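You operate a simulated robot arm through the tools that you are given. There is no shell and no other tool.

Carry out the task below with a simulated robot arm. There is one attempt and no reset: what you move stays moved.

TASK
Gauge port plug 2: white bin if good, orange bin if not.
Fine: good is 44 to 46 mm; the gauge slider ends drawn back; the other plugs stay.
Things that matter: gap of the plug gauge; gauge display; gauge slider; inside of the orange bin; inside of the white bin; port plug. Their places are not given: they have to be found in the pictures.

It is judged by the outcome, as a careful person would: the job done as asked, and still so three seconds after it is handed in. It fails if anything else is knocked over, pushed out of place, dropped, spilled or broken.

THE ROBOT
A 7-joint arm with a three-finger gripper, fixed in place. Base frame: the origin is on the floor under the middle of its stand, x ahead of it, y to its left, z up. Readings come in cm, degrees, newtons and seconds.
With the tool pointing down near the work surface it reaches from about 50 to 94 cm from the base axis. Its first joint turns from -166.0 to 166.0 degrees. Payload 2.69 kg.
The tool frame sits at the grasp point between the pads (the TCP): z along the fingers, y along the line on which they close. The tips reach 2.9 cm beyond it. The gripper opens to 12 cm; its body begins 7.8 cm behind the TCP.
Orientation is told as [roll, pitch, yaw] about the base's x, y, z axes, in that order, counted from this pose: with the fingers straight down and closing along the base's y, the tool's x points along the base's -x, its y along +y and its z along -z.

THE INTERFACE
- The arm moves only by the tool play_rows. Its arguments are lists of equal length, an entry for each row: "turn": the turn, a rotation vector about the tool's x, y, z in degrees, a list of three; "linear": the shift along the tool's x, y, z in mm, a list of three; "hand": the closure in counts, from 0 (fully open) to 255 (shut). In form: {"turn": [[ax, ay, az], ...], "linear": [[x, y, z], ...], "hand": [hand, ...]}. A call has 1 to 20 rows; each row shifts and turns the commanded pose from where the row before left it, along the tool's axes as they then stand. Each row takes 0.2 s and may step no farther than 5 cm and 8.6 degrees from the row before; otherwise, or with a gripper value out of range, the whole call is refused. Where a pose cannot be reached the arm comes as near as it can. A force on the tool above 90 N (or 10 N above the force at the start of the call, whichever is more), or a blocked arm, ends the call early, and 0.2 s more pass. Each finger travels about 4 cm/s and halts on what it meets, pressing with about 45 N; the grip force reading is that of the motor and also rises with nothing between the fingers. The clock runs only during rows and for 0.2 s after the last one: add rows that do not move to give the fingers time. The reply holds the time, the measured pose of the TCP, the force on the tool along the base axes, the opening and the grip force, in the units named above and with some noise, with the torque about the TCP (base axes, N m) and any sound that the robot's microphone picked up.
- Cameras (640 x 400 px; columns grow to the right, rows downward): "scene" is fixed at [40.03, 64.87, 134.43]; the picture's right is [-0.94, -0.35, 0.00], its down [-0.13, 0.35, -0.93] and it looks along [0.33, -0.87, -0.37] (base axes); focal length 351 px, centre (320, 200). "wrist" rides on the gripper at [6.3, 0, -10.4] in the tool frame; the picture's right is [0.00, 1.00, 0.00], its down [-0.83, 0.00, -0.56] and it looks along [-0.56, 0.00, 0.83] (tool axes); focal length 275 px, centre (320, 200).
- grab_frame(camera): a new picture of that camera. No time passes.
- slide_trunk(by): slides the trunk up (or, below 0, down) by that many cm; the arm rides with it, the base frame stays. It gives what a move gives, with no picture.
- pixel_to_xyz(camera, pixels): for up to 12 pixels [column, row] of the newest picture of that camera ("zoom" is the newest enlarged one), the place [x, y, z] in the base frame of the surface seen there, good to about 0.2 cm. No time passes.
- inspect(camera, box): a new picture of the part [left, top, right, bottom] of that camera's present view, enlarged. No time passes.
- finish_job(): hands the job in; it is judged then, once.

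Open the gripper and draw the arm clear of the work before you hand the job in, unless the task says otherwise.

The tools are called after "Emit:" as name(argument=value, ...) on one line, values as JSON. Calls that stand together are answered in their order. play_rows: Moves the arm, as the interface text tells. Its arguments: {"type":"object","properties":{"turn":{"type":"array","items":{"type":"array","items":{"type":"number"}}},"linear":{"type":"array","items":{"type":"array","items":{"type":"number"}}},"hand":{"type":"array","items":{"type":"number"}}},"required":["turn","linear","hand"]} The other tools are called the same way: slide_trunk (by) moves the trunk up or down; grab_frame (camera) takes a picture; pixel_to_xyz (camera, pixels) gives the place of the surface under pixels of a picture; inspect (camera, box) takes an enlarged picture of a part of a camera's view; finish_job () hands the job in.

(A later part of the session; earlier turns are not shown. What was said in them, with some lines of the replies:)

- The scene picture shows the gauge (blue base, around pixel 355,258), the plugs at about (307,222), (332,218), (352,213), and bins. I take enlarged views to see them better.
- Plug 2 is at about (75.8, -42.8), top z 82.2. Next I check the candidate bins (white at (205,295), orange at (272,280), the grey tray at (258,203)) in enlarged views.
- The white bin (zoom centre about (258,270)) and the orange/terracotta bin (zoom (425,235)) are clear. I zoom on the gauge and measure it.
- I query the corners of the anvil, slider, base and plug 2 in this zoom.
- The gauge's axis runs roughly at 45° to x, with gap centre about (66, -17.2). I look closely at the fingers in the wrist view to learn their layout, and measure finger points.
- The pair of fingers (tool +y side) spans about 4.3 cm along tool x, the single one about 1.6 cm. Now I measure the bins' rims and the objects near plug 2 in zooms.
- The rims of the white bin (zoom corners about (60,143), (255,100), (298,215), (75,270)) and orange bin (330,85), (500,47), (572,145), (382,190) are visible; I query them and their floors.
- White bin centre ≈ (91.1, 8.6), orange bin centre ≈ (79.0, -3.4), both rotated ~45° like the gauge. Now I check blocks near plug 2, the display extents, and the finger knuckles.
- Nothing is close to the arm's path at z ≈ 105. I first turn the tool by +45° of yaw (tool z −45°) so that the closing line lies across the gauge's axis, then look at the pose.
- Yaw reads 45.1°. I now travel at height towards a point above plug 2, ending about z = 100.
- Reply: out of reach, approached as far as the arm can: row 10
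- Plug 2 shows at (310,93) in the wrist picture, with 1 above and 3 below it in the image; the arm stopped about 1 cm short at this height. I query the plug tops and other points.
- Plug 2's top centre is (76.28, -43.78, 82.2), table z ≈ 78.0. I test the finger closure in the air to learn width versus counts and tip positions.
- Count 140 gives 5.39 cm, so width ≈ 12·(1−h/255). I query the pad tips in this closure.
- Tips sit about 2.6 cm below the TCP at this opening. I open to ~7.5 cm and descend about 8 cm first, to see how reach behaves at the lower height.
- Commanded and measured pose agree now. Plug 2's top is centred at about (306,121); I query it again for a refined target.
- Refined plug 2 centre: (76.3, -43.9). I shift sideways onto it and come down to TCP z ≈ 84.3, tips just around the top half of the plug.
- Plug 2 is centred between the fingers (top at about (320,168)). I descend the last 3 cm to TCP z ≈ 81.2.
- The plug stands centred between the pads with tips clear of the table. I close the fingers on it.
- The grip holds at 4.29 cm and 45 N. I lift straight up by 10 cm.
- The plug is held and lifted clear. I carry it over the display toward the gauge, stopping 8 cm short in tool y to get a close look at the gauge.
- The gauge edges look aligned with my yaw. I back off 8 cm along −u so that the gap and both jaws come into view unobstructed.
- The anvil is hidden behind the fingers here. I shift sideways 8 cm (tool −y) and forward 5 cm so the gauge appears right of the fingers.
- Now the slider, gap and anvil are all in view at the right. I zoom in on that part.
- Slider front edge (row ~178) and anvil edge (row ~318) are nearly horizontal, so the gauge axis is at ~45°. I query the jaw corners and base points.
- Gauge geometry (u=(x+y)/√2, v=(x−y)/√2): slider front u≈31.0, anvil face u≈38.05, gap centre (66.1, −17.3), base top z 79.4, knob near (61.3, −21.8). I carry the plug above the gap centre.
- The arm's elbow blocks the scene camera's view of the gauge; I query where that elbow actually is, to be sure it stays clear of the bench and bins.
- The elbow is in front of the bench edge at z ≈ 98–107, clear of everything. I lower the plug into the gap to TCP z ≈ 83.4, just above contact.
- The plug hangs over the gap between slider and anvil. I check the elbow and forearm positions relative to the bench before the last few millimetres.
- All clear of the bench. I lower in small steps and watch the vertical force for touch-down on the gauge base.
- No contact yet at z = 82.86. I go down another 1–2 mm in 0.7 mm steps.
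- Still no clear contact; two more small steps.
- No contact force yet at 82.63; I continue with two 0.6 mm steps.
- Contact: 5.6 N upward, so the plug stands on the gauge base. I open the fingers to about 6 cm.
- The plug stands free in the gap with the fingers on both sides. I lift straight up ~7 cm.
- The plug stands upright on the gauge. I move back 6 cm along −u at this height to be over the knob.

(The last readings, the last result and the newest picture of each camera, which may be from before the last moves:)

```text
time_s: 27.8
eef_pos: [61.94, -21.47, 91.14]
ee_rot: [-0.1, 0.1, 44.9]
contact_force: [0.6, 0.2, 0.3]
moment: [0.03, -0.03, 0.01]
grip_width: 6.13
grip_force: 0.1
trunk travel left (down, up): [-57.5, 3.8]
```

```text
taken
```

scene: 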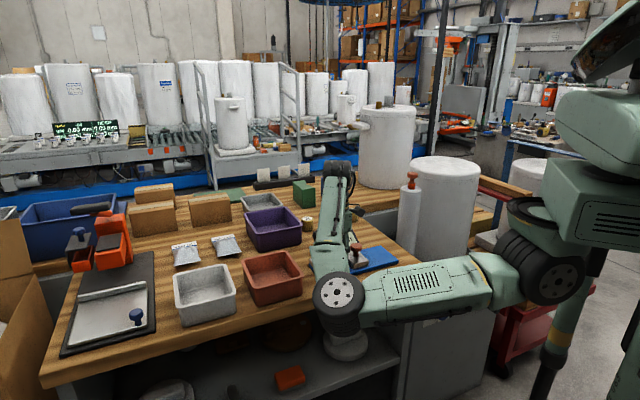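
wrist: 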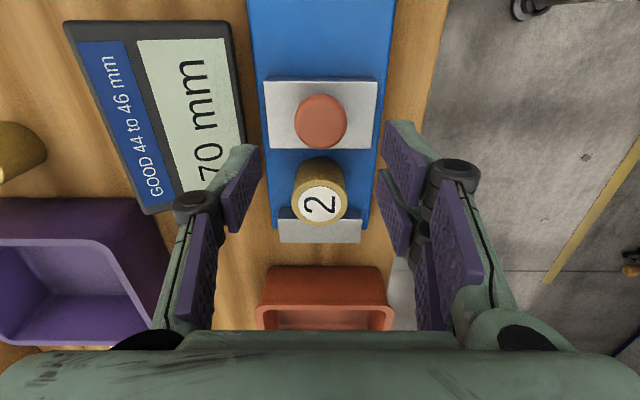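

The knob (about (321,121)), slider and plug 2 are all visible. I query the knob top and the relevant edges.

Emit:
pixel_to_xyz(camera="wrist", pixels=[[321, 121], [298, 121], [344, 121], [321, 99], [321, 143], [275, 147], [365, 147], [275, 84], [372, 84], [320, 206], [300, 160], [340, 160]])

Emit:
inspect(camera="wrist", box=[250, 70, 390, 250])

```text
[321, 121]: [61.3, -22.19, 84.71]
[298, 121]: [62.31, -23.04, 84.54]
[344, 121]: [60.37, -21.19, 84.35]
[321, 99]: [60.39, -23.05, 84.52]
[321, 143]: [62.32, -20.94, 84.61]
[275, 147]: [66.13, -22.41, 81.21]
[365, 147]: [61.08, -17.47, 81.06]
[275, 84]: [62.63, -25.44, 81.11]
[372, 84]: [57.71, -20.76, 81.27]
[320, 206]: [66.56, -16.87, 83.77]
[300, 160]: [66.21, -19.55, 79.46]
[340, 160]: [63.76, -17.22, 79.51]
```

```text
2.22 times, centred on (320, 160) of wrist
```

zoom: 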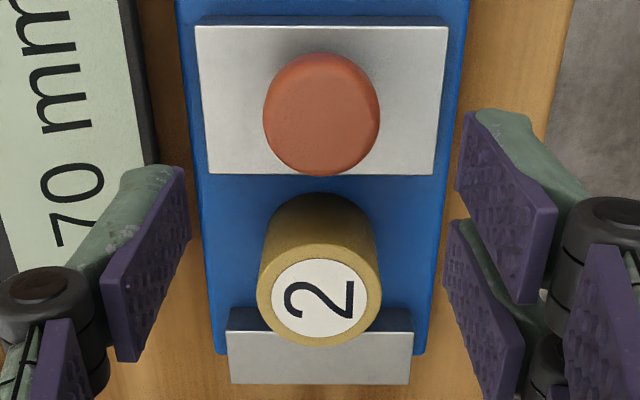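

Knob centre ≈ (61.3, −22.1), top z 84.7, diameter ~2.7 cm; plug 2 top at (66.6, −16.9). I shift 8.7 mm back and descend around the knob to TCP z ≈ 84.6 (tips ~0.5 cm above the slider block).

Emit:
play_rows(turn=[[0, 0, 0], [0, 0, 0], [0, 0, 0], [0, 0, 0], [0, 0, 0], [0, 0, 0], [0, 0, 0]], linear=[[8.7, 0, 0], [0, 0, 15], [0, 0, 15], [0, 0, 15], [0, 0, 12], [0, 0, 8.4], [0, 0, 0]], hand=[125, 125, 125, 125, 125, 125, 125])

Emit:
grab_frame(camera="wrist")

```text
time_s: 29.4
eef_pos: [61.3, -22.11, 84.45]
ee_rot: [-0.1, 0.1, 45.0]
contact_force: [0.9, 0.6, -0.4]
moment: [0.0, 0.01, 0.0]
grip_width: 6.14
grip_force: 0.0
trunk travel left (down, up): [-57.5, 3.8]
```

```text
taken
```

wrist: 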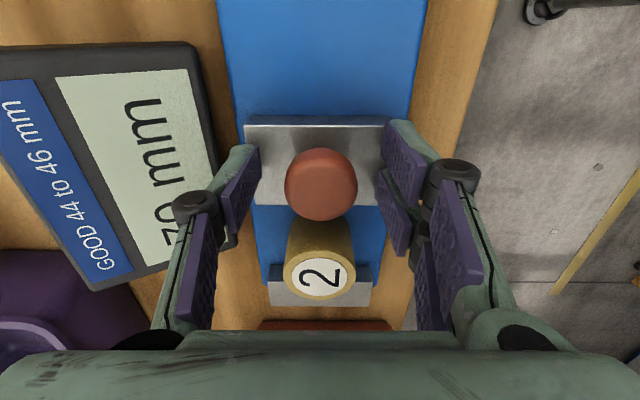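

The knob is centred between the fingers. I raise 2 mm for tip clearance and close on the knob.

Emit:
play_rows(turn=[[0, 0, 0], [0, 0, 0], [0, 0, 0], [0, 0, 0], [0, 0, 0], [0, 0, 0], [0, 0, 0], [0, 0, 0]], linear=[[0, 0, -2], [0, 0, 0], [0, 0, 0], [0, 0, 0], [0, 0, 0], [0, 0, 0], [0, 0, 0], [0, 0, 0]], hand=[140, 155, 170, 185, 195, 205, 210, 210])

Emit:
grab_frame(camera="wrist")

```text
time_s: 31.2
eef_pos: [61.33, -22.11, 84.75]
ee_rot: [-0.1, 0.0, 45.0]
contact_force: [-5.6, 4.7, -1.2]
moment: [0.15, 0.05, 0.05]
grip_width: 3.24
grip_force: 45.2
trunk travel left (down, up): [-57.5, 3.8]
```

```text
taken
```

wrist: 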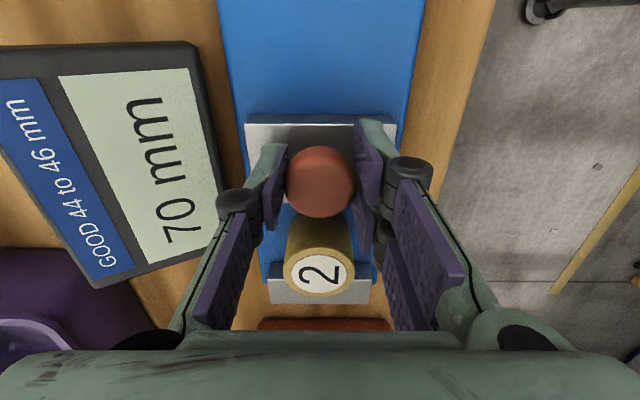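

The knob is gripped (3.24 cm, 45 N) and the display is readable at left. I slide it toward the anvil by 15 mm in 3 mm steps.

Emit:
play_rows(turn=[[0, 0, 0], [0, 0, 0], [0, 0, 0], [0, 0, 0], [0, 0, 0], [0, 0, 0]], linear=[[-3, 0, 0], [-3, 0, 0], [-3, 0, 0], [-3, 0, 0], [-3, 0, 0], [0, 0, 0]], hand=[210, 210, 210, 210, 210, 210])

Emit:
grab_frame(camera="wrist")

```text
time_s: 32.6
eef_pos: [62.31, -21.11, 84.65]
ee_rot: [-0.1, -0.1, 45.0]
contact_force: [-10.7, 8.2, -4.8]
moment: [0.04, 0.16, -0.19]
grip_width: 3.26
grip_force: 44.7
trunk travel left (down, up): [-57.5, 3.8]
```

```text
taken
```

wrist: 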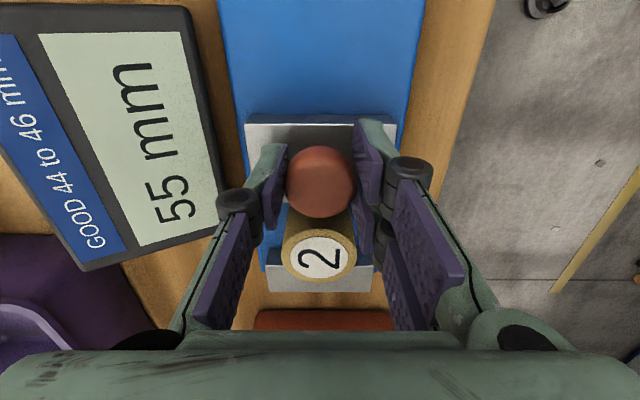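

The display reads 55 mm and the side force along −v has grown to ~13 N, so I add a small tool +y correction. I continue 8 mm in 2 mm steps.

Emit:
play_rows(turn=[[0, 0, 0], [0, 0, 0], [0, 0, 0], [0, 0, 0], [0, 0, 0]], linear=[[-2, 0.3, 0], [-2, 0.3, 0], [-2, 0.3, 0], [-2, 0.2, 0], [0, 0, 0]], hand=[210, 210, 210, 210, 210])

Emit:
grab_frame(camera="wrist")

```text
time_s: 33.8
eef_pos: [62.88, -20.48, 84.69]
ee_rot: [-0.4, 0.1, 45.1]
contact_force: [0.7, -1.4, 0.3]
moment: [-0.07, -0.05, -0.12]
grip_width: 3.22
grip_force: 44.9
trunk travel left (down, up): [-57.5, 3.8]
```

```text
taken
```

wrist: 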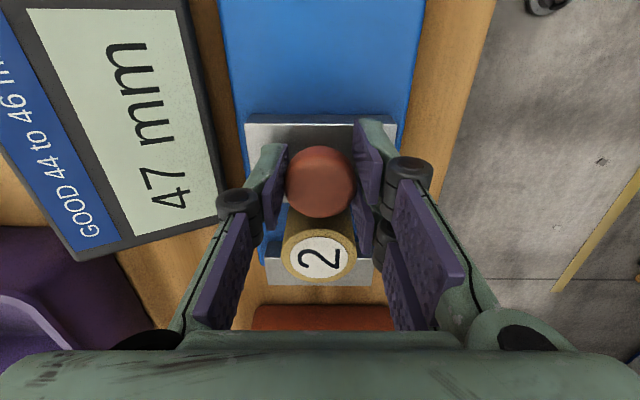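

The display reads 47 mm with almost no force. I creep on in 0.5 mm steps, watching the force along the axis.

Emit:
play_rows(turn=[[0, 0, 0], [0, 0, 0], [0, 0, 0], [0, 0, 0]], linear=[[-0.5, 0, 0], [-0.5, 0, 0], [-0.5, 0, 0], [0, 0, 0]], hand=[210, 210, 210, 210])

Emit:
grab_frame(camera="wrist")

```text
time_s: 34.8
eef_pos: [62.85, -20.46, 84.73]
ee_rot: [-0.3, 0.0, 45.1]
contact_force: [8.1, -9.9, 6.0]
moment: [-0.25, -0.05, -0.16]
grip_width: 3.23
grip_force: 45.5
trunk travel left (down, up): [-57.5, 3.8]
```

```text
taken
```

wrist: 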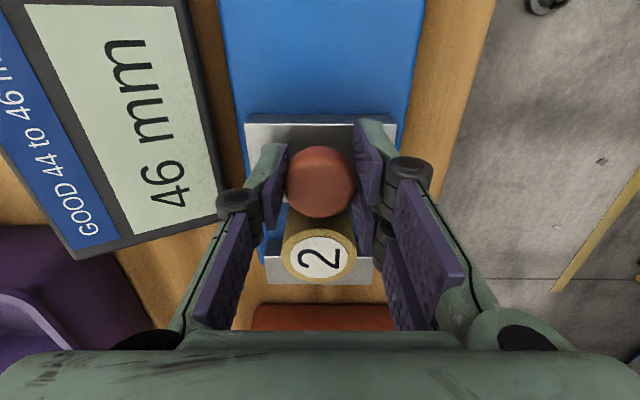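

Reads 46 mm, axial force only ~1 N (not clamped yet), but a +v side force of ~13 N appeared; I correct tool y by −0.5 mm and creep 1 mm more.

Emit:
play_rows(turn=[[0, 0, 0], [0, 0, 0], [0, 0, 0], [0, 0, 0]], linear=[[0, -0.5, 0], [-0.5, 0, 0], [-0.5, 0, 0], [0, 0, 0]], hand=[210, 210, 210, 210])

Emit:
grab_frame(camera="wrist")

```text
time_s: 35.8
eef_pos: [62.99, -20.36, 84.84]
ee_rot: [-0.2, 0.0, 45.1]
contact_force: [8.8, -11.2, 9.9]
moment: [-0.19, -0.08, -0.09]
grip_width: 3.21
grip_force: 45.3
trunk travel left (down, up): [-57.5, 3.8]
```

```text
taken
```

wrist: 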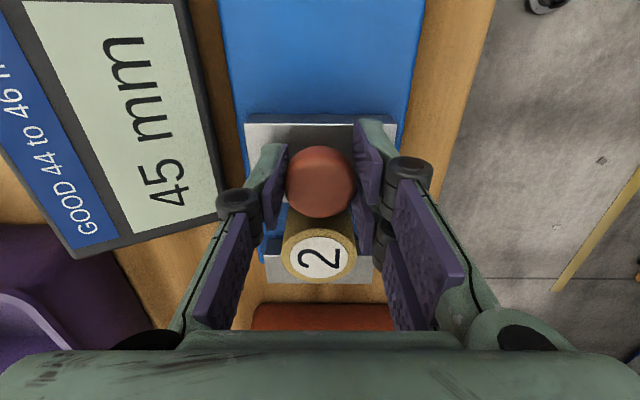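

Reads 45 mm; axial force still only ~2 N, so probably not clamped. I continue with two 0.5 mm steps.

Emit:
play_rows(turn=[[0, 0, 0], [0, 0, 0], [0, 0, 0], [0, 0, 0]], linear=[[-0.5, 0, 0], [-0.5, 0, 0], [0, 0, 0], [0, 0, 0]], hand=[210, 210, 210, 210])

Emit:
grab_frame(camera="wrist")

```text
time_s: 36.8
eef_pos: [63.14, -20.43, 84.65]
ee_rot: [-0.2, 0.0, 45.0]
contact_force: [3.1, -14.1, 8.0]
moment: [-0.1, -0.14, -0.15]
grip_width: 3.23
grip_force: 44.9
trunk travel left (down, up): [-57.5, 3.8]
```

```text
taken
```

wrist: 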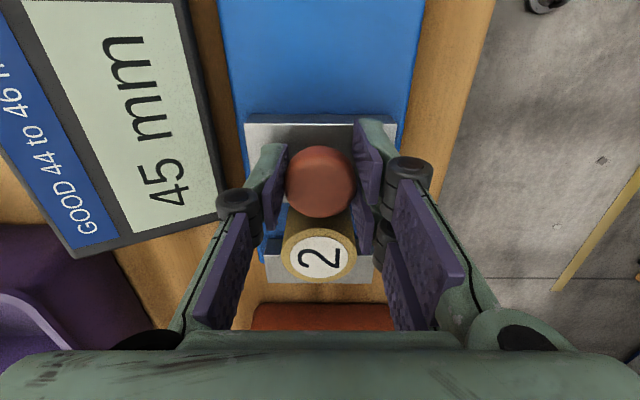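

Axial force rose to ~−8 N while the reading stays at 45 mm, suggesting clamping has begun. I press a further 1 mm to confirm that the reading holds.

Emit:
play_rows(turn=[[0, 0, 0], [0, 0, 0], [0, 0, 0], [0, 0, 0]], linear=[[-0.5, 0, 0], [-0.5, 0, 0], [0, 0, 0], [0, 0, 0]], hand=[210, 210, 210, 210])

Emit:
grab_frame(camera="wrist")

```text
time_s: 37.8
eef_pos: [63.0, -20.33, 84.76]
ee_rot: [-0.2, 0.2, 44.8]
contact_force: [-4.6, -19.1, 7.0]
moment: [-0.21, -0.01, -0.22]
grip_width: 3.24
grip_force: 44.8
trunk travel left (down, up): [-57.5, 3.8]
```

```text
taken
```

wrist: 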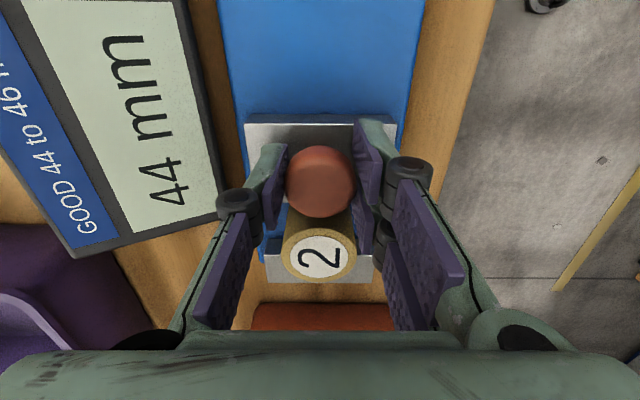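

Reads 44 mm with axial force ~17 N. I zoom in on plug, slider and anvil to see whether they touch, and press further by 1.5 mm.

Emit:
inspect(camera="wrist", box=[240, 100, 400, 300])

Emit:
play_rows(turn=[[0, 0, 0], [0, 0, 0], [0, 0, 0], [0, 0, 0], [0, 0, 0]], linear=[[-0.5, 0, 0], [-0.5, 0, 0], [-0.5, 0, 0], [0, 0, 0], [0, 0, 0]], hand=[210, 210, 210, 210, 210])

Emit:
grab_frame(camera="wrist")

```text
2.00 times, centred on (320, 200) of wrist
```

zoom: 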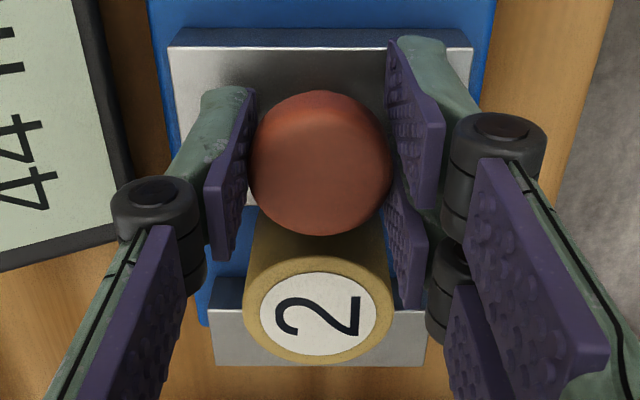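

```text
time_s: 39.0
eef_pos: [63.28, -20.23, 84.68]
ee_rot: [-0.2, 0.1, 45.1]
contact_force: [-15.2, -21.5, 2.9]
moment: [-0.36, 0.27, -0.08]
grip_width: 3.21
grip_force: 45.0
trunk travel left (down, up): [-57.5, 3.8]
```

```text
taken
```

wrist: 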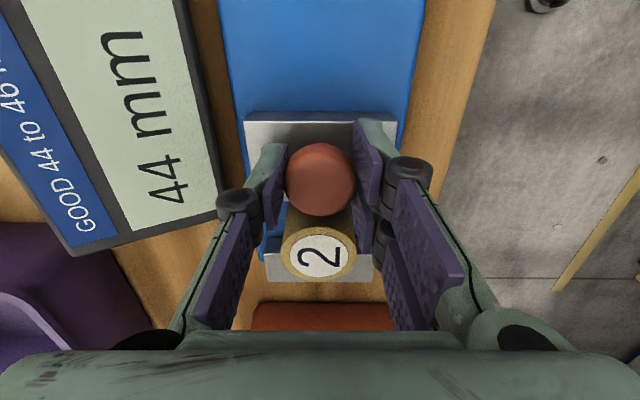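

Axial force ~26 N and the reading stays at 44 mm. I verify the contact geometrically by querying slider, plug top and anvil points in a zoom.

Emit:
inspect(camera="wrist", box=[240, 100, 400, 300])

Emit:
pixel_to_xyz(camera="zoom", pixels=[[318, 312], [318, 262], [318, 360], [244, 305], [392, 305], [220, 330], [420, 330], [215, 355], [220, 305], [430, 300], [200, 55], [460, 55]])

Emit:
inspect(camera="scene", box=[300, 200, 420, 290])

```text
2.00 times, centred on (320, 200) of wrist
```

zoom: 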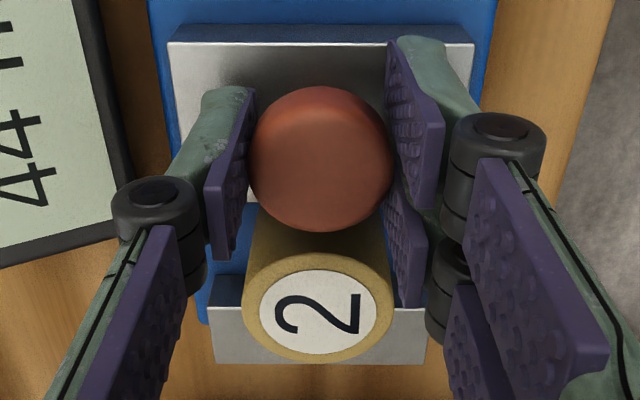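

```text
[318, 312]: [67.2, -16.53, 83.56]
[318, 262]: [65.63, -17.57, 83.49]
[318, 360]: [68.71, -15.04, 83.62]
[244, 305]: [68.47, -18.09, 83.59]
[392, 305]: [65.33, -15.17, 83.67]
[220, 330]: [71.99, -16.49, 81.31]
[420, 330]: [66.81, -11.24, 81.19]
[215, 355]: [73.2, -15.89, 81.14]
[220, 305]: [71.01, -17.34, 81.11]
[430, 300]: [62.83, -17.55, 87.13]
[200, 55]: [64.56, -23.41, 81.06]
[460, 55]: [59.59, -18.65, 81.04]
```

```text
4.44 times, centred on (360, 245) of scene
```

zoom: 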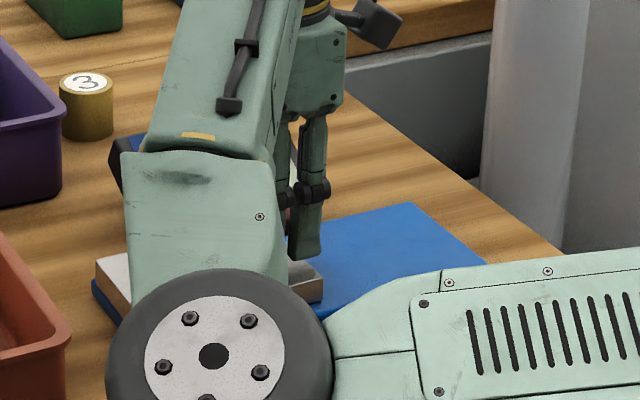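

The plug's far rim is at u≈37.95, right at the anvil face (38.05), and the slider front is against its near side, so it is clamped. I press 1 mm more to check the reading is stable.

Emit:
play_rows(turn=[[0, 0, 0], [0, 0, 0], [0, 0, 0], [0, 0, 0], [0, 0, 0]], linear=[[-0.5, 0, 0], [-0.5, 0, 0], [0, 0, 0], [0, 0, 0], [0, 0, 0]], hand=[210, 210, 210, 210, 210])

Emit:
inspect(camera="wrist", box=[0, 0, 240, 270])

```text
time_s: 40.2
eef_pos: [63.26, -20.23, 84.81]
ee_rot: [-0.1, 0.1, 45.0]
contact_force: [-18.9, -21.4, -5.4]
moment: [-0.29, 0.26, 0.0]
grip_width: 3.21
grip_force: 44.9
trunk travel left (down, up): [-57.5, 3.8]
```

```text
1.48 times, centred on (120, 135) of wrist
```

zoom: 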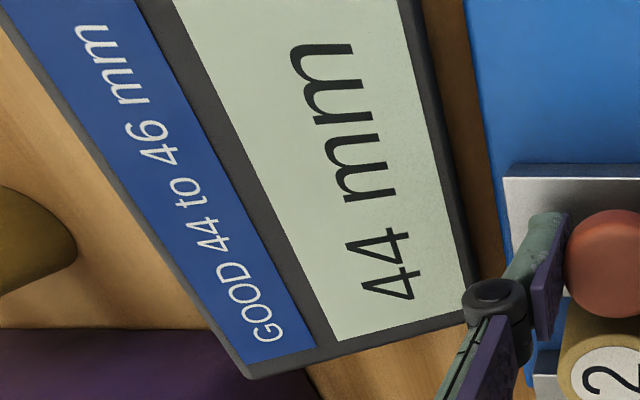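

The reading is a stable 44 mm under ~28 N: plug 2 is good, so it goes in the white bin. Now I draw the slider back with the knob, 30 mm along −u in 3 mm steps.

Emit:
play_rows(turn=[[0, 0, 0], [0, 0, 0], [0, 0, 0], [0, 0, 0], [0, 0, 0], [0, 0, 0], [0, 0, 0], [0, 0, 0]], linear=[[2, 0, 0], [3, 0, 0], [3, 0, 0], [3, 0, 0], [3, 0, 0], [3, 0, 0], [3, 0, 0], [0, 0, 0]], hand=[210, 210, 210, 210, 210, 210, 210, 210])

Emit:
grab_frame(camera="wrist")

```text
time_s: 42.0
eef_pos: [62.01, -21.51, 84.82]
ee_rot: [-0.3, 0.1, 44.9]
contact_force: [7.6, -7.0, 1.8]
moment: [0.58, -0.68, -0.07]
grip_width: 3.19
grip_force: 44.9
trunk travel left (down, up): [-57.5, 3.8]
```

```text
taken
```

wrist: 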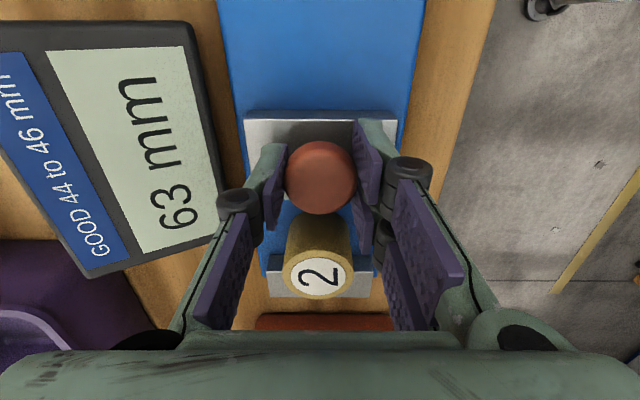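

Reads 63 mm; the plug stayed at the anvil. I continue 8 mm further back with a small −y correction for side force.

Emit:
play_rows(turn=[[0, 0, 0], [0, 0, 0], [0, 0, 0], [0, 0, 0], [0, 0, 0]], linear=[[2, -0.3, 0], [2, -0.2, 0], [2, 0, 0], [2, 0, 0], [0, 0, 0]], hand=[210, 210, 210, 210, 210])

Emit:
grab_frame(camera="wrist")

```text
time_s: 43.2
eef_pos: [61.59, -22.05, 84.69]
ee_rot: [-0.1, 0.1, 45.1]
contact_force: [6.6, 3.0, 4.7]
moment: [-0.45, 0.55, -0.11]
grip_width: 3.2
grip_force: 44.8
trunk travel left (down, up): [-57.5, 3.8]
```

```text
taken
```

wrist: 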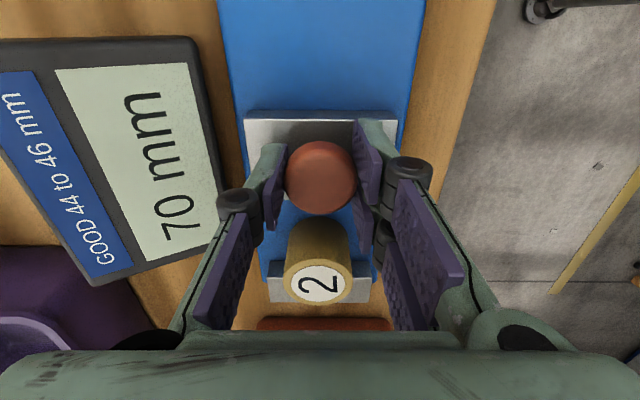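

Reads 70 mm again and a +7 N axial force indicates the end stop. I relax half a millimetre, open the fingers and lift up.

Emit:
play_rows(turn=[[0, 0, 0], [0, 0, 0], [0, 0, 0], [0, 0, 0], [0, 0, 0], [0, 0, 0], [0, 0, 0], [0, 0, 0], [0, 0, 0]], linear=[[0, 0, 0], [0, 0, 0], [0, 0, 0], [0, 0, 0], [0, 0, 0], [0, 0, -10], [0, 0, -20], [0, 0, -20], [0, 0, 0]], hand=[190, 165, 140, 125, 125, 125, 125, 125, 125])

Emit:
grab_frame(camera="wrist")

```text
time_s: 45.2
eef_pos: [61.49, -21.94, 89.72]
ee_rot: [-0.1, 0.1, 45.0]
contact_force: [0.3, -0.3, 0.8]
moment: [-0.01, 0.0, 0.0]
grip_width: 6.1
grip_force: 0.1
trunk travel left (down, up): [-57.5, 3.8]
```

```text
taken
```

wrist: 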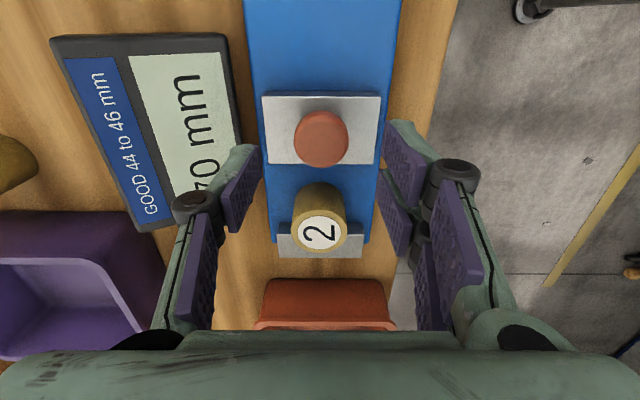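

The slider is at 70 mm and plug 2 stands near the anvil. I query its top centre again before regrasping.

Emit:
inspect(camera="wrist", box=[260, 150, 380, 270])

Emit:
pixel_to_xyz(camera="wrist", pixels=[[320, 232], [297, 232], [343, 232], [320, 212], [320, 250], [321, 138], [270, 160], [370, 160], [290, 246], [355, 246], [300, 187], [340, 187]])

```text
3.33 times, centred on (320, 210) of wrist
```

zoom: 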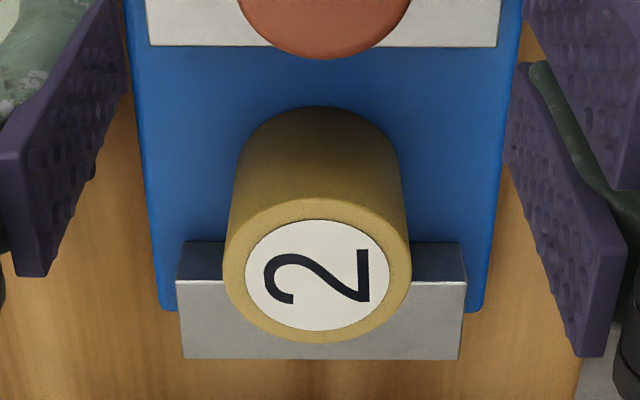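

```text
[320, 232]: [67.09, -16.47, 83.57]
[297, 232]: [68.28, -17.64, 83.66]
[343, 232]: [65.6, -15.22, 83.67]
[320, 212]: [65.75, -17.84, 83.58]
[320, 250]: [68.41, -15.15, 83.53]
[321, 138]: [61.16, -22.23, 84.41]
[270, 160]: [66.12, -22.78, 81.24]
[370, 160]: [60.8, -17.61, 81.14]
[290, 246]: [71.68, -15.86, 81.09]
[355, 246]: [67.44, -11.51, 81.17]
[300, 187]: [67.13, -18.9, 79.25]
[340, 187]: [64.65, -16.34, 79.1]
```

Plug 2's top centre is (67.1, −16.5), i.e. u≈35.8, v≈59.1. I move above it, offset 3 mm from the anvil side, still at z ≈ 89.7.

Emit:
play_rows(turn=[[0, 0, 0], [0, 0, 0], [0, 0, 0], [0, 0, 0], [0, 0, 0]], linear=[[-20, -0.5, 0], [-20, -0.4, 0], [-20, 0, 0], [-15.3, 0, 0], [0, 0, 0]], hand=[120, 120, 120, 120, 120])

Emit:
grab_frame(camera="wrist")

```text
time_s: 46.4
eef_pos: [66.83, -16.66, 89.66]
ee_rot: [-0.2, 0.0, 45.0]
contact_force: [0.2, 0.4, 0.4]
moment: [0.01, 0.0, 0.02]
grip_width: 6.35
grip_force: 0.1
trunk travel left (down, up): [-57.5, 3.8]
```

```text
taken
```

wrist: 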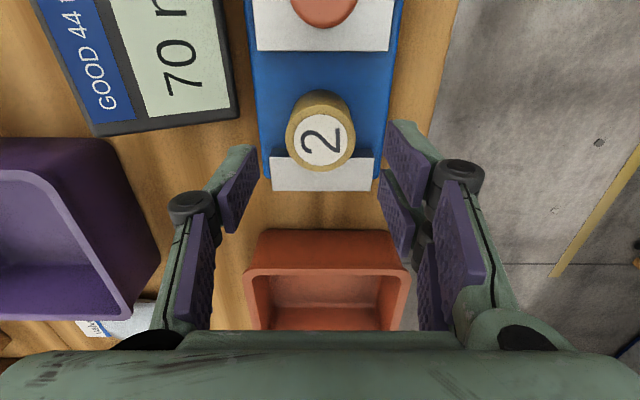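

Centred over the plug. I descend 5.5 cm to TCP z ≈ 84.1 (tips just above the anvil's top level).

Emit:
play_rows(turn=[[0, 0, 0], [0, 0, 0], [0, 0, 0], [0, 0, 0], [0, 0, 0], [0, 0, 0]], linear=[[0, 0, 15], [0, 0, 15], [0, 0, 12], [0, 0, 8], [0, 0, 5], [0, 0, 0]], hand=[120, 120, 120, 120, 120, 120])

Emit:
grab_frame(camera="wrist")

```text
time_s: 47.8
eef_pos: [66.81, -16.64, 84.11]
ee_rot: [-0.1, 0.2, 45.0]
contact_force: [0.2, 0.5, 0.2]
moment: [-0.01, -0.01, -0.02]
grip_width: 6.35
grip_force: 0.1
trunk travel left (down, up): [-57.5, 3.8]
```

```text
taken
```

wrist: 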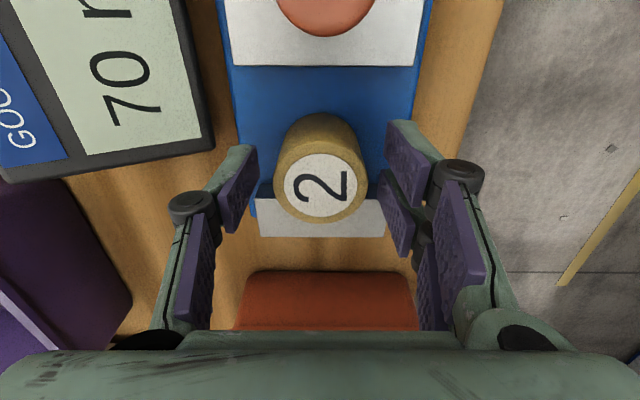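

The plug (top at about (320,187)) is between the pads. I close on it.

Emit:
play_rows(turn=[[0, 0, 0], [0, 0, 0], [0, 0, 0], [0, 0, 0], [0, 0, 0], [0, 0, 0], [0, 0, 0]], linear=[[0, 0, 0], [0, 0, 0], [0, 0, 0], [0, 0, 0], [0, 0, 0], [0, 0, 0], [0, 0, 0]], hand=[135, 150, 165, 180, 190, 190, 190])

Emit:
grab_frame(camera="wrist")

```text
time_s: 49.4
eef_pos: [66.83, -16.82, 84.19]
ee_rot: [-0.3, -0.1, 45.0]
contact_force: [0.3, 0.2, 0.1]
moment: [0.0, 0.0, 0.01]
grip_width: 4.35
grip_force: 45.3
trunk travel left (down, up): [-57.5, 3.8]
```

```text
taken
```

wrist: 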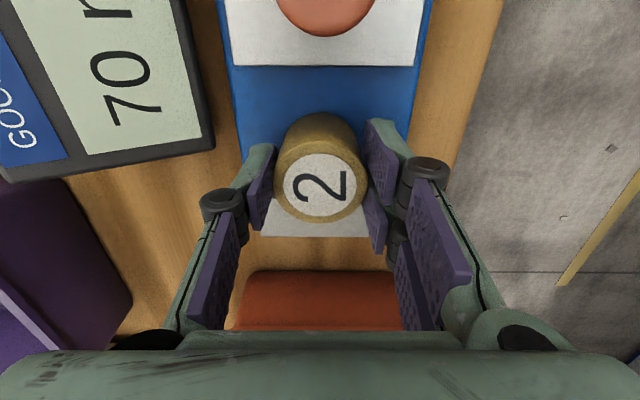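

Gripped at 4.35 cm, 45 N. I lift straight up, gently first, and check the plug is held.

Emit:
play_rows(turn=[[0, 0, 0], [0, 0, 0], [0, 0, 0], [0, 0, 0], [0, 0, 0], [0, 0, 0], [0, 0, 0]], linear=[[0, 0, -5], [0, 0, -10], [0, 0, -15], [0, 0, -20], [0, 0, -20], [0, 0, -20], [0, 0, 0]], hand=[195, 195, 195, 195, 195, 195, 195])

Emit:
grab_frame(camera="wrist")

Emit:
grab_frame(camera="scene")

```text
time_s: 51.0
eef_pos: [66.91, -16.7, 93.21]
ee_rot: [-0.1, 0.2, 45.0]
contact_force: [0.4, -0.9, 0.1]
moment: [-0.01, -0.02, -0.01]
grip_width: 4.3
grip_force: 45.2
trunk travel left (down, up): [-57.5, 3.8]
```

```text
taken
```

wrist: 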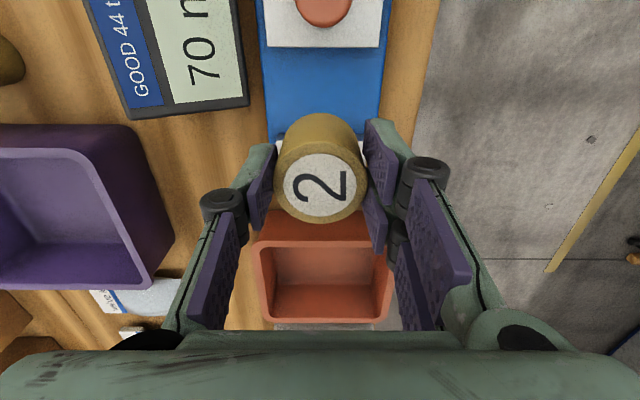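

```text
taken
```

scene: 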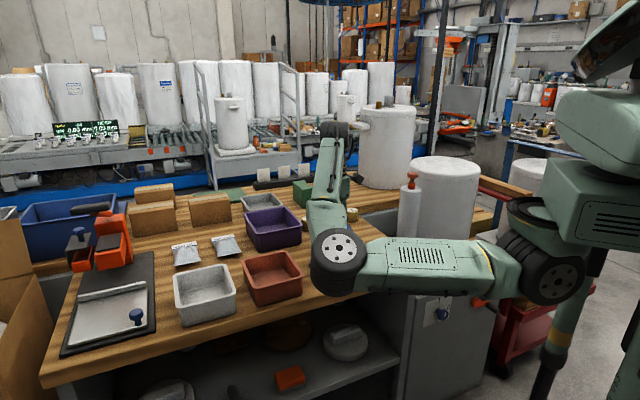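

Plug 2 is held firmly (4.30 cm). The white bin is near the reach limit, so I raise the trunk 3.5 cm to gain reach at carrying height.

Emit:
slide_trunk(by=3.5)

Emit:
grab_frame(camera="wrist")

```text
time_s: 51.8
eef_pos: [67.05, -16.8, 96.62]
ee_rot: [0.0, 0.2, 45.0]
contact_force: [0.1, -0.5, -0.3]
moment: [-0.02, -0.01, -0.01]
grip_width: 4.31
grip_force: 44.6
trunk travel left (down, up): [-61.0, 0.3]
```

```text
taken
```

wrist: 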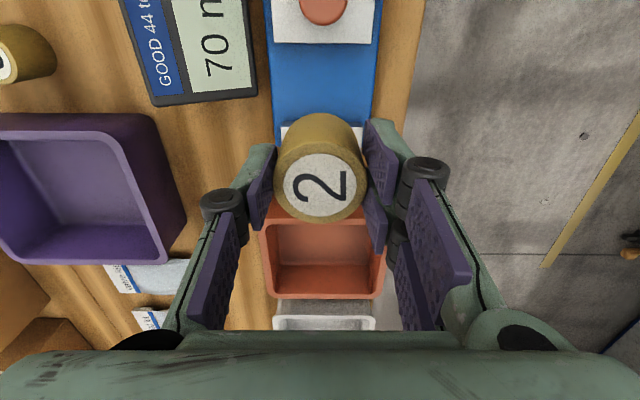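

The plug is still held. I travel along +u (tool −x) over the orange bin toward the white bin, at z ≈ 94 (plug bottom ~5 cm above the rims).

Emit:
play_rows(turn=[[0, 0, 0], [0, 0, 0], [0, 0, 0], [0, 0, 0], [0, 0, 0], [0, 0, 0], [0, 0, 0], [0, 0, 0], [0, 0, 0], [0, 0, 0]], linear=[[-20, 0.8, 2], [-27, 0.8, 3], [-27, 0.8, 3], [-27, 0.8, 3], [-27, 0.8, 3], [-27, 0.8, 3], [-27, 0.8, 3], [-27, 0.8, 3], [-27, 0.8, 3], [0, 0, 0]], hand=[195, 195, 195, 195, 195, 195, 195, 195, 195, 195])

Emit:
grab_frame(camera="wrist")

Emit:
grab_frame(camera="scene")

```text
time_s: 54.0
eef_pos: [83.07, 0.45, 94.11]
ee_rot: [-0.2, 0.1, 44.9]
contact_force: [0.2, 0.8, 0.5]
moment: [-0.01, 0.0, -0.01]
grip_width: 4.32
grip_force: 45.1
trunk travel left (down, up): [-61.0, 0.3]
```

```text
taken
```

wrist: 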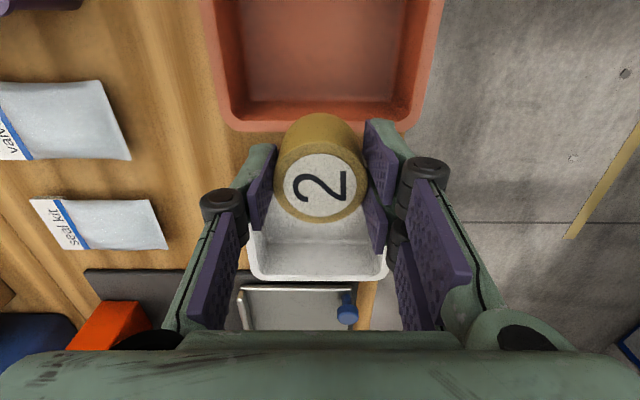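

```text
taken
```

scene: 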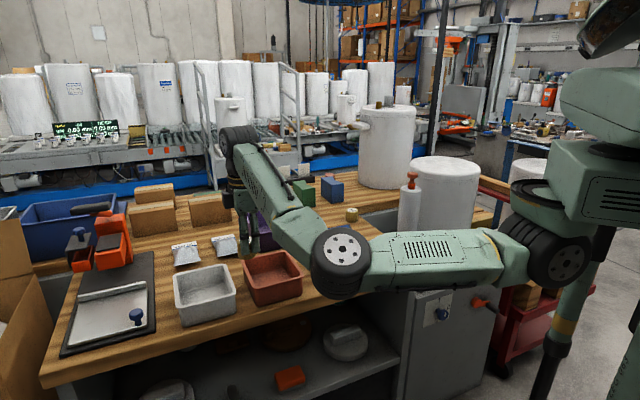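

The white bin is right ahead (its far rim near row 277, columns 255–385). I query its rim to refine the target.

Emit:
pixel_to_xyz(camera="wrist", pixels=[[262, 275], [380, 275], [320, 278], [320, 240], [252, 240], [350, 245], [290, 255], [340, 265], [320, 127], [300, 270]])

```text
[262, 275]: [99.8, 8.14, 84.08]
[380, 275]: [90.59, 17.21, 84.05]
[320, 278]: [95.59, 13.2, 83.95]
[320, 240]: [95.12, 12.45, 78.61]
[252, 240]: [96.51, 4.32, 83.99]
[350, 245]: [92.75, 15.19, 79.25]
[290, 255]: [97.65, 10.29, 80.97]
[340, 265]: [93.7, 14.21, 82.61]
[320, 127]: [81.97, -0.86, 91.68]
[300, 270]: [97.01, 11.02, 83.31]
```

Bin centre is u≈70.5, v≈58.4. I move 10.2 cm further along +u, ending at z ≈ 91.5 over the bin.

Emit:
play_rows(turn=[[0, 0, 0], [0, 0, 0], [0, 0, 0], [0, 0, 0], [0, 0, 0], [0, 0, 0]], linear=[[-20.5, 0, 5], [-20.5, 0, 5], [-20.5, 0, 5], [-20.5, 0, 5], [-20.5, 0, 5], [0, 0, 0]], hand=[195, 195, 195, 195, 195, 195])

Emit:
grab_frame(camera="wrist")

Emit:
grab_frame(camera="scene")

```text
time_s: 55.4
eef_pos: [90.19, 7.64, 91.56]
ee_rot: [-0.1, 0.1, 45.0]
contact_force: [-0.5, 0.1, 0.6]
moment: [0.0, -0.01, 0.01]
grip_width: 4.3
grip_force: 45.0
trunk travel left (down, up): [-61.0, 0.3]
```

```text
taken
```

wrist: 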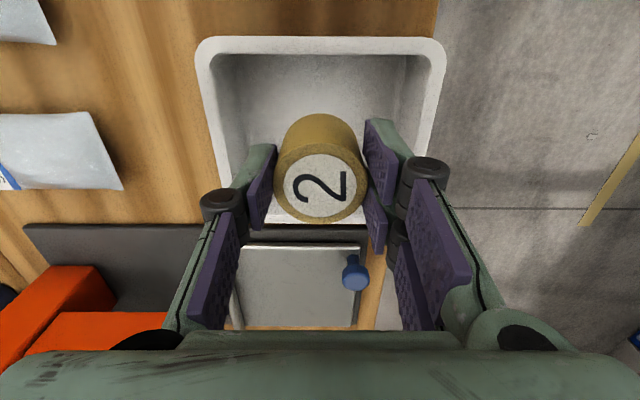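

```text
taken
```

scene: 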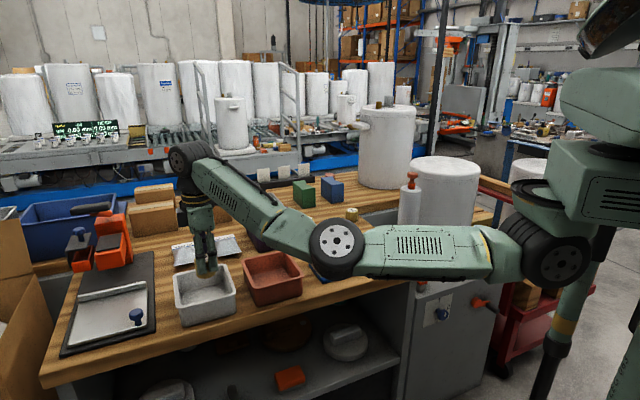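

The plug is centred over the white bin. I descend 7 cm into it and check.

Emit:
play_rows(turn=[[0, 0, 0], [0, 0, 0], [0, 0, 0], [0, 0, 0], [0, 0, 0], [0, 0, 0], [0, 0, 0]], linear=[[0, 0, 12], [0, 0, 12], [0, 0, 12], [0, 0, 12], [0, 0, 12], [0, 0, 10], [0, 0, 0]], hand=[195, 195, 195, 195, 195, 195, 195])

Emit:
grab_frame(camera="wrist")

Emit:
inspect(camera="scene", box=[130, 190, 330, 340])

```text
time_s: 57.0
eef_pos: [90.25, 7.62, 84.5]
ee_rot: [-0.1, 0.2, 44.9]
contact_force: [0.4, 0.2, -0.1]
moment: [-0.02, -0.02, 0.0]
grip_width: 4.31
grip_force: 45.0
trunk travel left (down, up): [-61.0, 0.3]
```

```text
taken
```

wrist: 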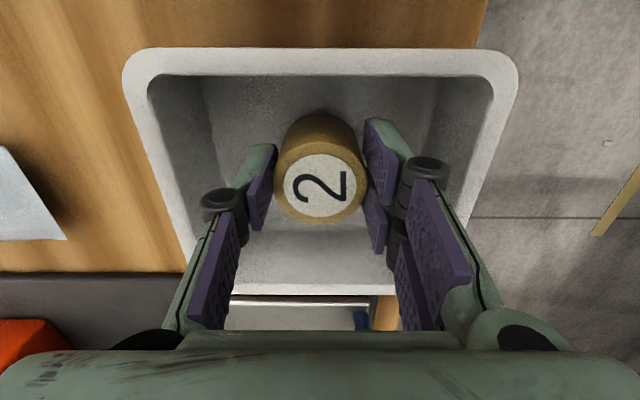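

```text
2.67 times, centred on (230, 265) of scene
```

zoom: 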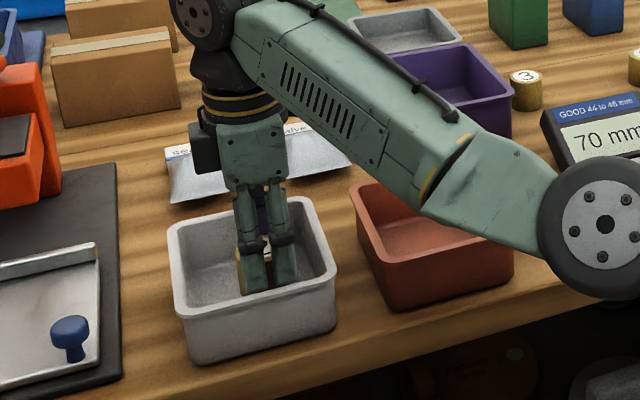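

The plug is well inside the white bin, clear of the walls. I creep down about 1 cm more watching for contact.

Emit:
play_rows(turn=[[0, 0, 0], [0, 0, 0], [0, 0, 0], [0, 0, 0], [0, 0, 0]], linear=[[0, 0, 3], [0, 0, 3], [0, 0, 2], [0, 0, 1], [0, 0, 0]], hand=[195, 195, 195, 195, 195])

```text
time_s: 58.2
eef_pos: [90.21, 7.64, 83.72]
ee_rot: [-0.2, 0.1, 45.0]
contact_force: [-0.5, -0.3, -0.1]
moment: [0.0, 0.01, -0.02]
grip_width: 4.3
grip_force: 44.6
trunk travel left (down, up): [-61.0, 0.3]
```

No contact yet at 83.72; I continue in sub-millimetre steps.

Emit:
play_rows(turn=[[0, 0, 0], [0, 0, 0], [0, 0, 0], [0, 0, 0]], linear=[[0, 0, 0.8], [0, 0, 0.8], [0, 0, 0.7], [0, 0, 0]], hand=[195, 195, 195, 195])

```text
time_s: 59.2
eef_pos: [90.44, 7.57, 83.42]
ee_rot: [-0.2, 0.0, 45.0]
contact_force: [0.4, -0.5, 3.2]
moment: [-0.01, -0.02, -0.02]
grip_width: 4.32
grip_force: 45.0
trunk travel left (down, up): [-61.0, 0.3]
```

Touch-down: +3.2 N at z = 83.42. I open the fingers to about 6.3 cm to release the plug.

Emit:
play_rows(turn=[[0, 0, 0], [0, 0, 0], [0, 0, 0], [0, 0, 0], [0, 0, 0]], linear=[[0, 0, 0], [0, 0, 0], [0, 0, 0], [0, 0, 0], [0, 0, 0]], hand=[165, 145, 130, 120, 120])

Emit:
grab_frame(camera="wrist")

```text
time_s: 60.4
eef_pos: [90.24, 7.74, 83.42]
ee_rot: [-0.3, 0.1, 45.0]
contact_force: [0.4, 0.0, 0.3]
moment: [0.01, 0.0, 0.03]
grip_width: 6.36
grip_force: 0.0
trunk travel left (down, up): [-61.0, 0.3]
```

```text
taken
```

wrist: 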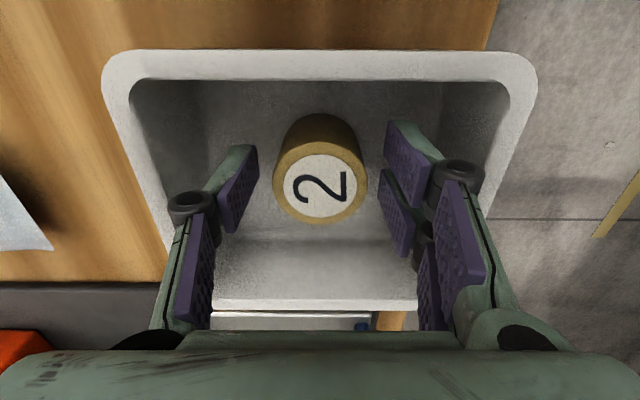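

The plug is released and stands in the white bin. I lift the hand straight up out of the bin.

Emit:
play_rows(turn=[[0, 0, 0], [0, 0, 0], [0, 0, 0], [0, 0, 0], [0, 0, 0], [0, 0, 0], [0, 0, 0], [0, 0, 0]], linear=[[0, 0, -5], [0, 0, -12], [0, 0, -15], [0, 0, -15], [0, 0, -15], [0, 0, -15], [0, 0, -5], [0, 0, 0]], hand=[120, 120, 120, 120, 120, 120, 120, 120])

Emit:
grab_frame(camera="wrist")

```text
time_s: 62.2
eef_pos: [90.22, 7.74, 91.88]
ee_rot: [-0.1, 0.1, 45.1]
contact_force: [-0.6, -0.4, 0.2]
moment: [-0.03, -0.01, 0.0]
grip_width: 6.34
grip_force: 0.1
trunk travel left (down, up): [-61.0, 0.3]
```

```text
taken
```

wrist: 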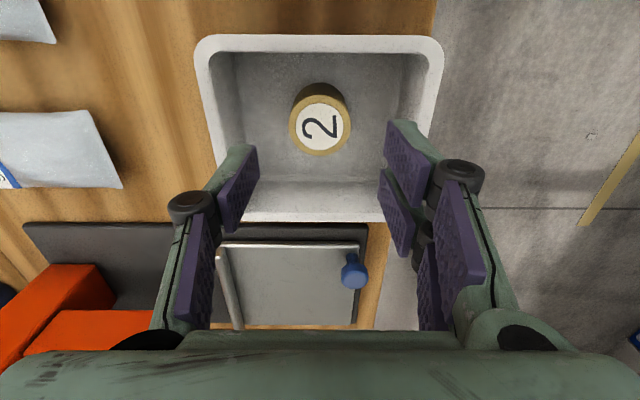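

Plug 2 stands upright in the white bin. I draw the arm back along −u while rising, away from the work.

Emit:
play_rows(turn=[[0, 0, 0], [0, 0, 0], [0, 0, 0], [0, 0, 0], [0, 0, 0], [0, 0, 0], [0, 0, 0], [0, 0, 0], [0, 0, 0], [0, 0, 0], [0, 0, 0], [0, 0, 0], [0, 0, 0]], linear=[[20, 0, -5], [28, 0, -8], [28, 0, -8], [28, 0, -8], [28, 0, -8], [28, 0, -8], [28, 0, -8], [28, 0, -8], [28, 0, -8], [28, 0, -8], [28, 0, -8], [28, 0, -8], [0, 0, 0]], hand=[100, 80, 60, 40, 20, 0, 0, 0, 0, 0, 0, 0, 0])

Emit:
grab_frame(camera="scene")

Emit:
grab_frame(camera="wrist")

```text
time_s: 65.0
eef_pos: [67.0, -15.49, 100.91]
ee_rot: [-0.2, 0.1, 44.9]
contact_force: [-1.2, 0.0, 0.4]
moment: [-0.01, -0.01, 0.01]
grip_width: 12.01
grip_force: 0.0
trunk travel left (down, up): [-61.0, 0.3]
```

```text
taken
```

scene: 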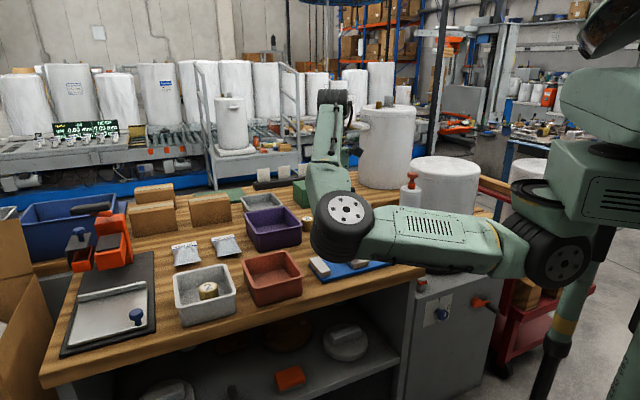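

```text
taken
```

wrist: 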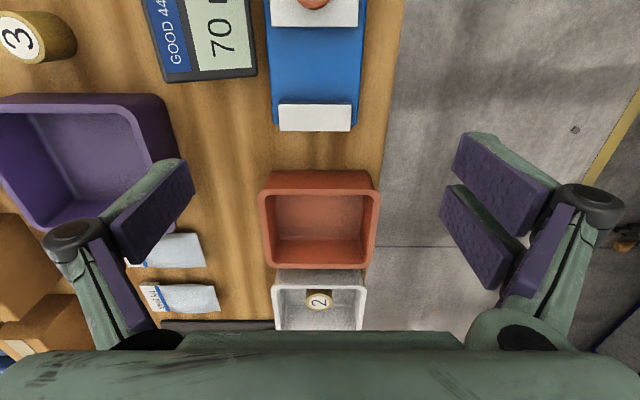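

Plug 2 lies in the white bin and the gauge shows 70. I continue backing off toward the starting pose so the whole bench is in view.

Emit:
play_rows(turn=[[0, 0, 0], [0, 0, 0], [0, 0, 0], [0, 0, 0], [0, 0, 0], [0, 0, 0], [0, 0, 0], [0, 0, 0], [0, 0, 0], [0, 0, 0], [0, 0, 0]], linear=[[28, 3, -6], [28, 3, -6], [28, 3, -6], [28, 3, -6], [28, 3, -6], [28, 3, -6], [28, 3, -6], [28, 3, -6], [28, 3, -6], [28, 3, -6], [0, 0, 0]], hand=[0, 0, 0, 0, 0, 0, 0, 0, 0, 0, 0])

Emit:
grab_frame(camera="scene")

Emit:
grab_frame(camera="wrist")

```text
time_s: 67.4
eef_pos: [45.04, -33.17, 106.85]
ee_rot: [-0.1, 0.0, 44.9]
contact_force: [0.0, -0.9, -0.2]
moment: [0.03, -0.03, -0.03]
grip_width: 11.99
grip_force: 0.1
trunk travel left (down, up): [-61.0, 0.3]
```

```text
taken
```

scene: 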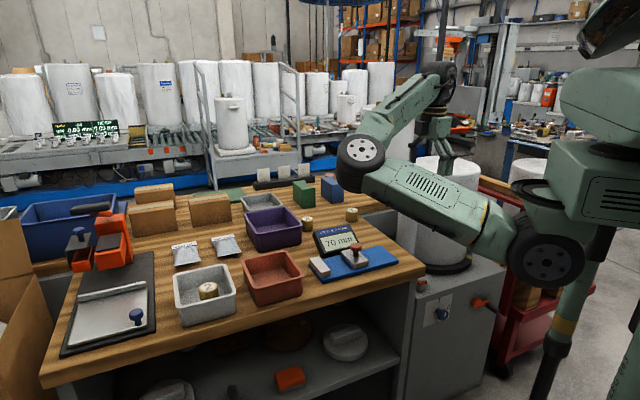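

```text
taken
```

wrist: 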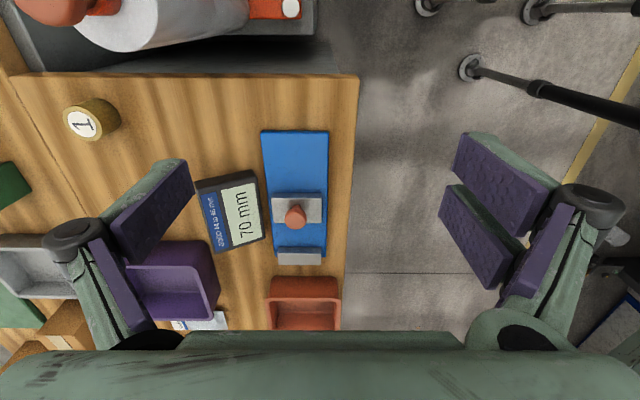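

The whole bench is in view; I zoom on it for a last check of the plug, slider, display and the other plugs.

Emit:
inspect(camera="scene", box=[160, 180, 420, 340])

Emit:
inspect(camera="scene", box=[290, 195, 410, 290])

```text
2.46 times, centred on (290, 260) of scene
```

zoom: 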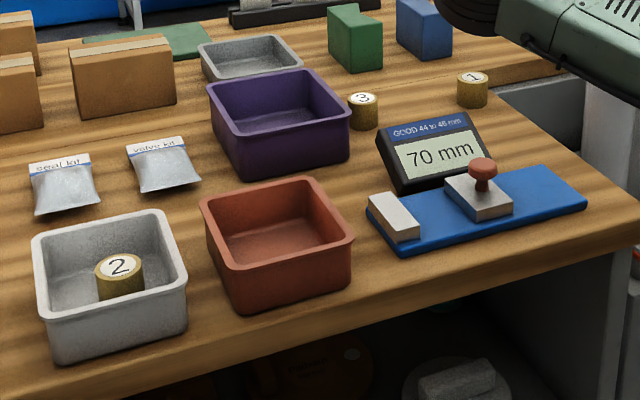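

```text
4.21 times, centred on (350, 242) of scene
```

zoom: 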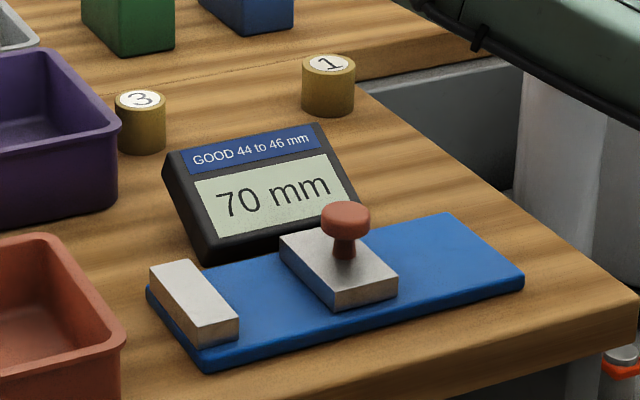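

Plug 2 (44 mm, good) stands in the white bin. The slider is back at 70 mm, plugs 1 and 3 have not moved, and the open gripper is clear of the bench, so I hand the job in.

Emit:
finish_job()

```text
The job is handed in.
```

Port plug 2 measured 44 mm on the gauge, inside the 44 to 46 mm range, so I put it in the white bin.

- **Measurement:** the display read 45 mm at first light contact. It settled at 44 mm and stayed there as I pressed harder, to about 28 N. It shows whole millimetres only, and 44 is the bottom of the good range.
- **Gauge:** the slider is drawn back, and the display reads 70 mm as it did at the start.
- **Everything else:** plugs 1 and 3 stayed in place, and the last pictures show nothing else moved or knocked over. The gripper is open and the arm is clear of the bench.

I raised the trunk 3.5 cm to reach the white bin and left it there.
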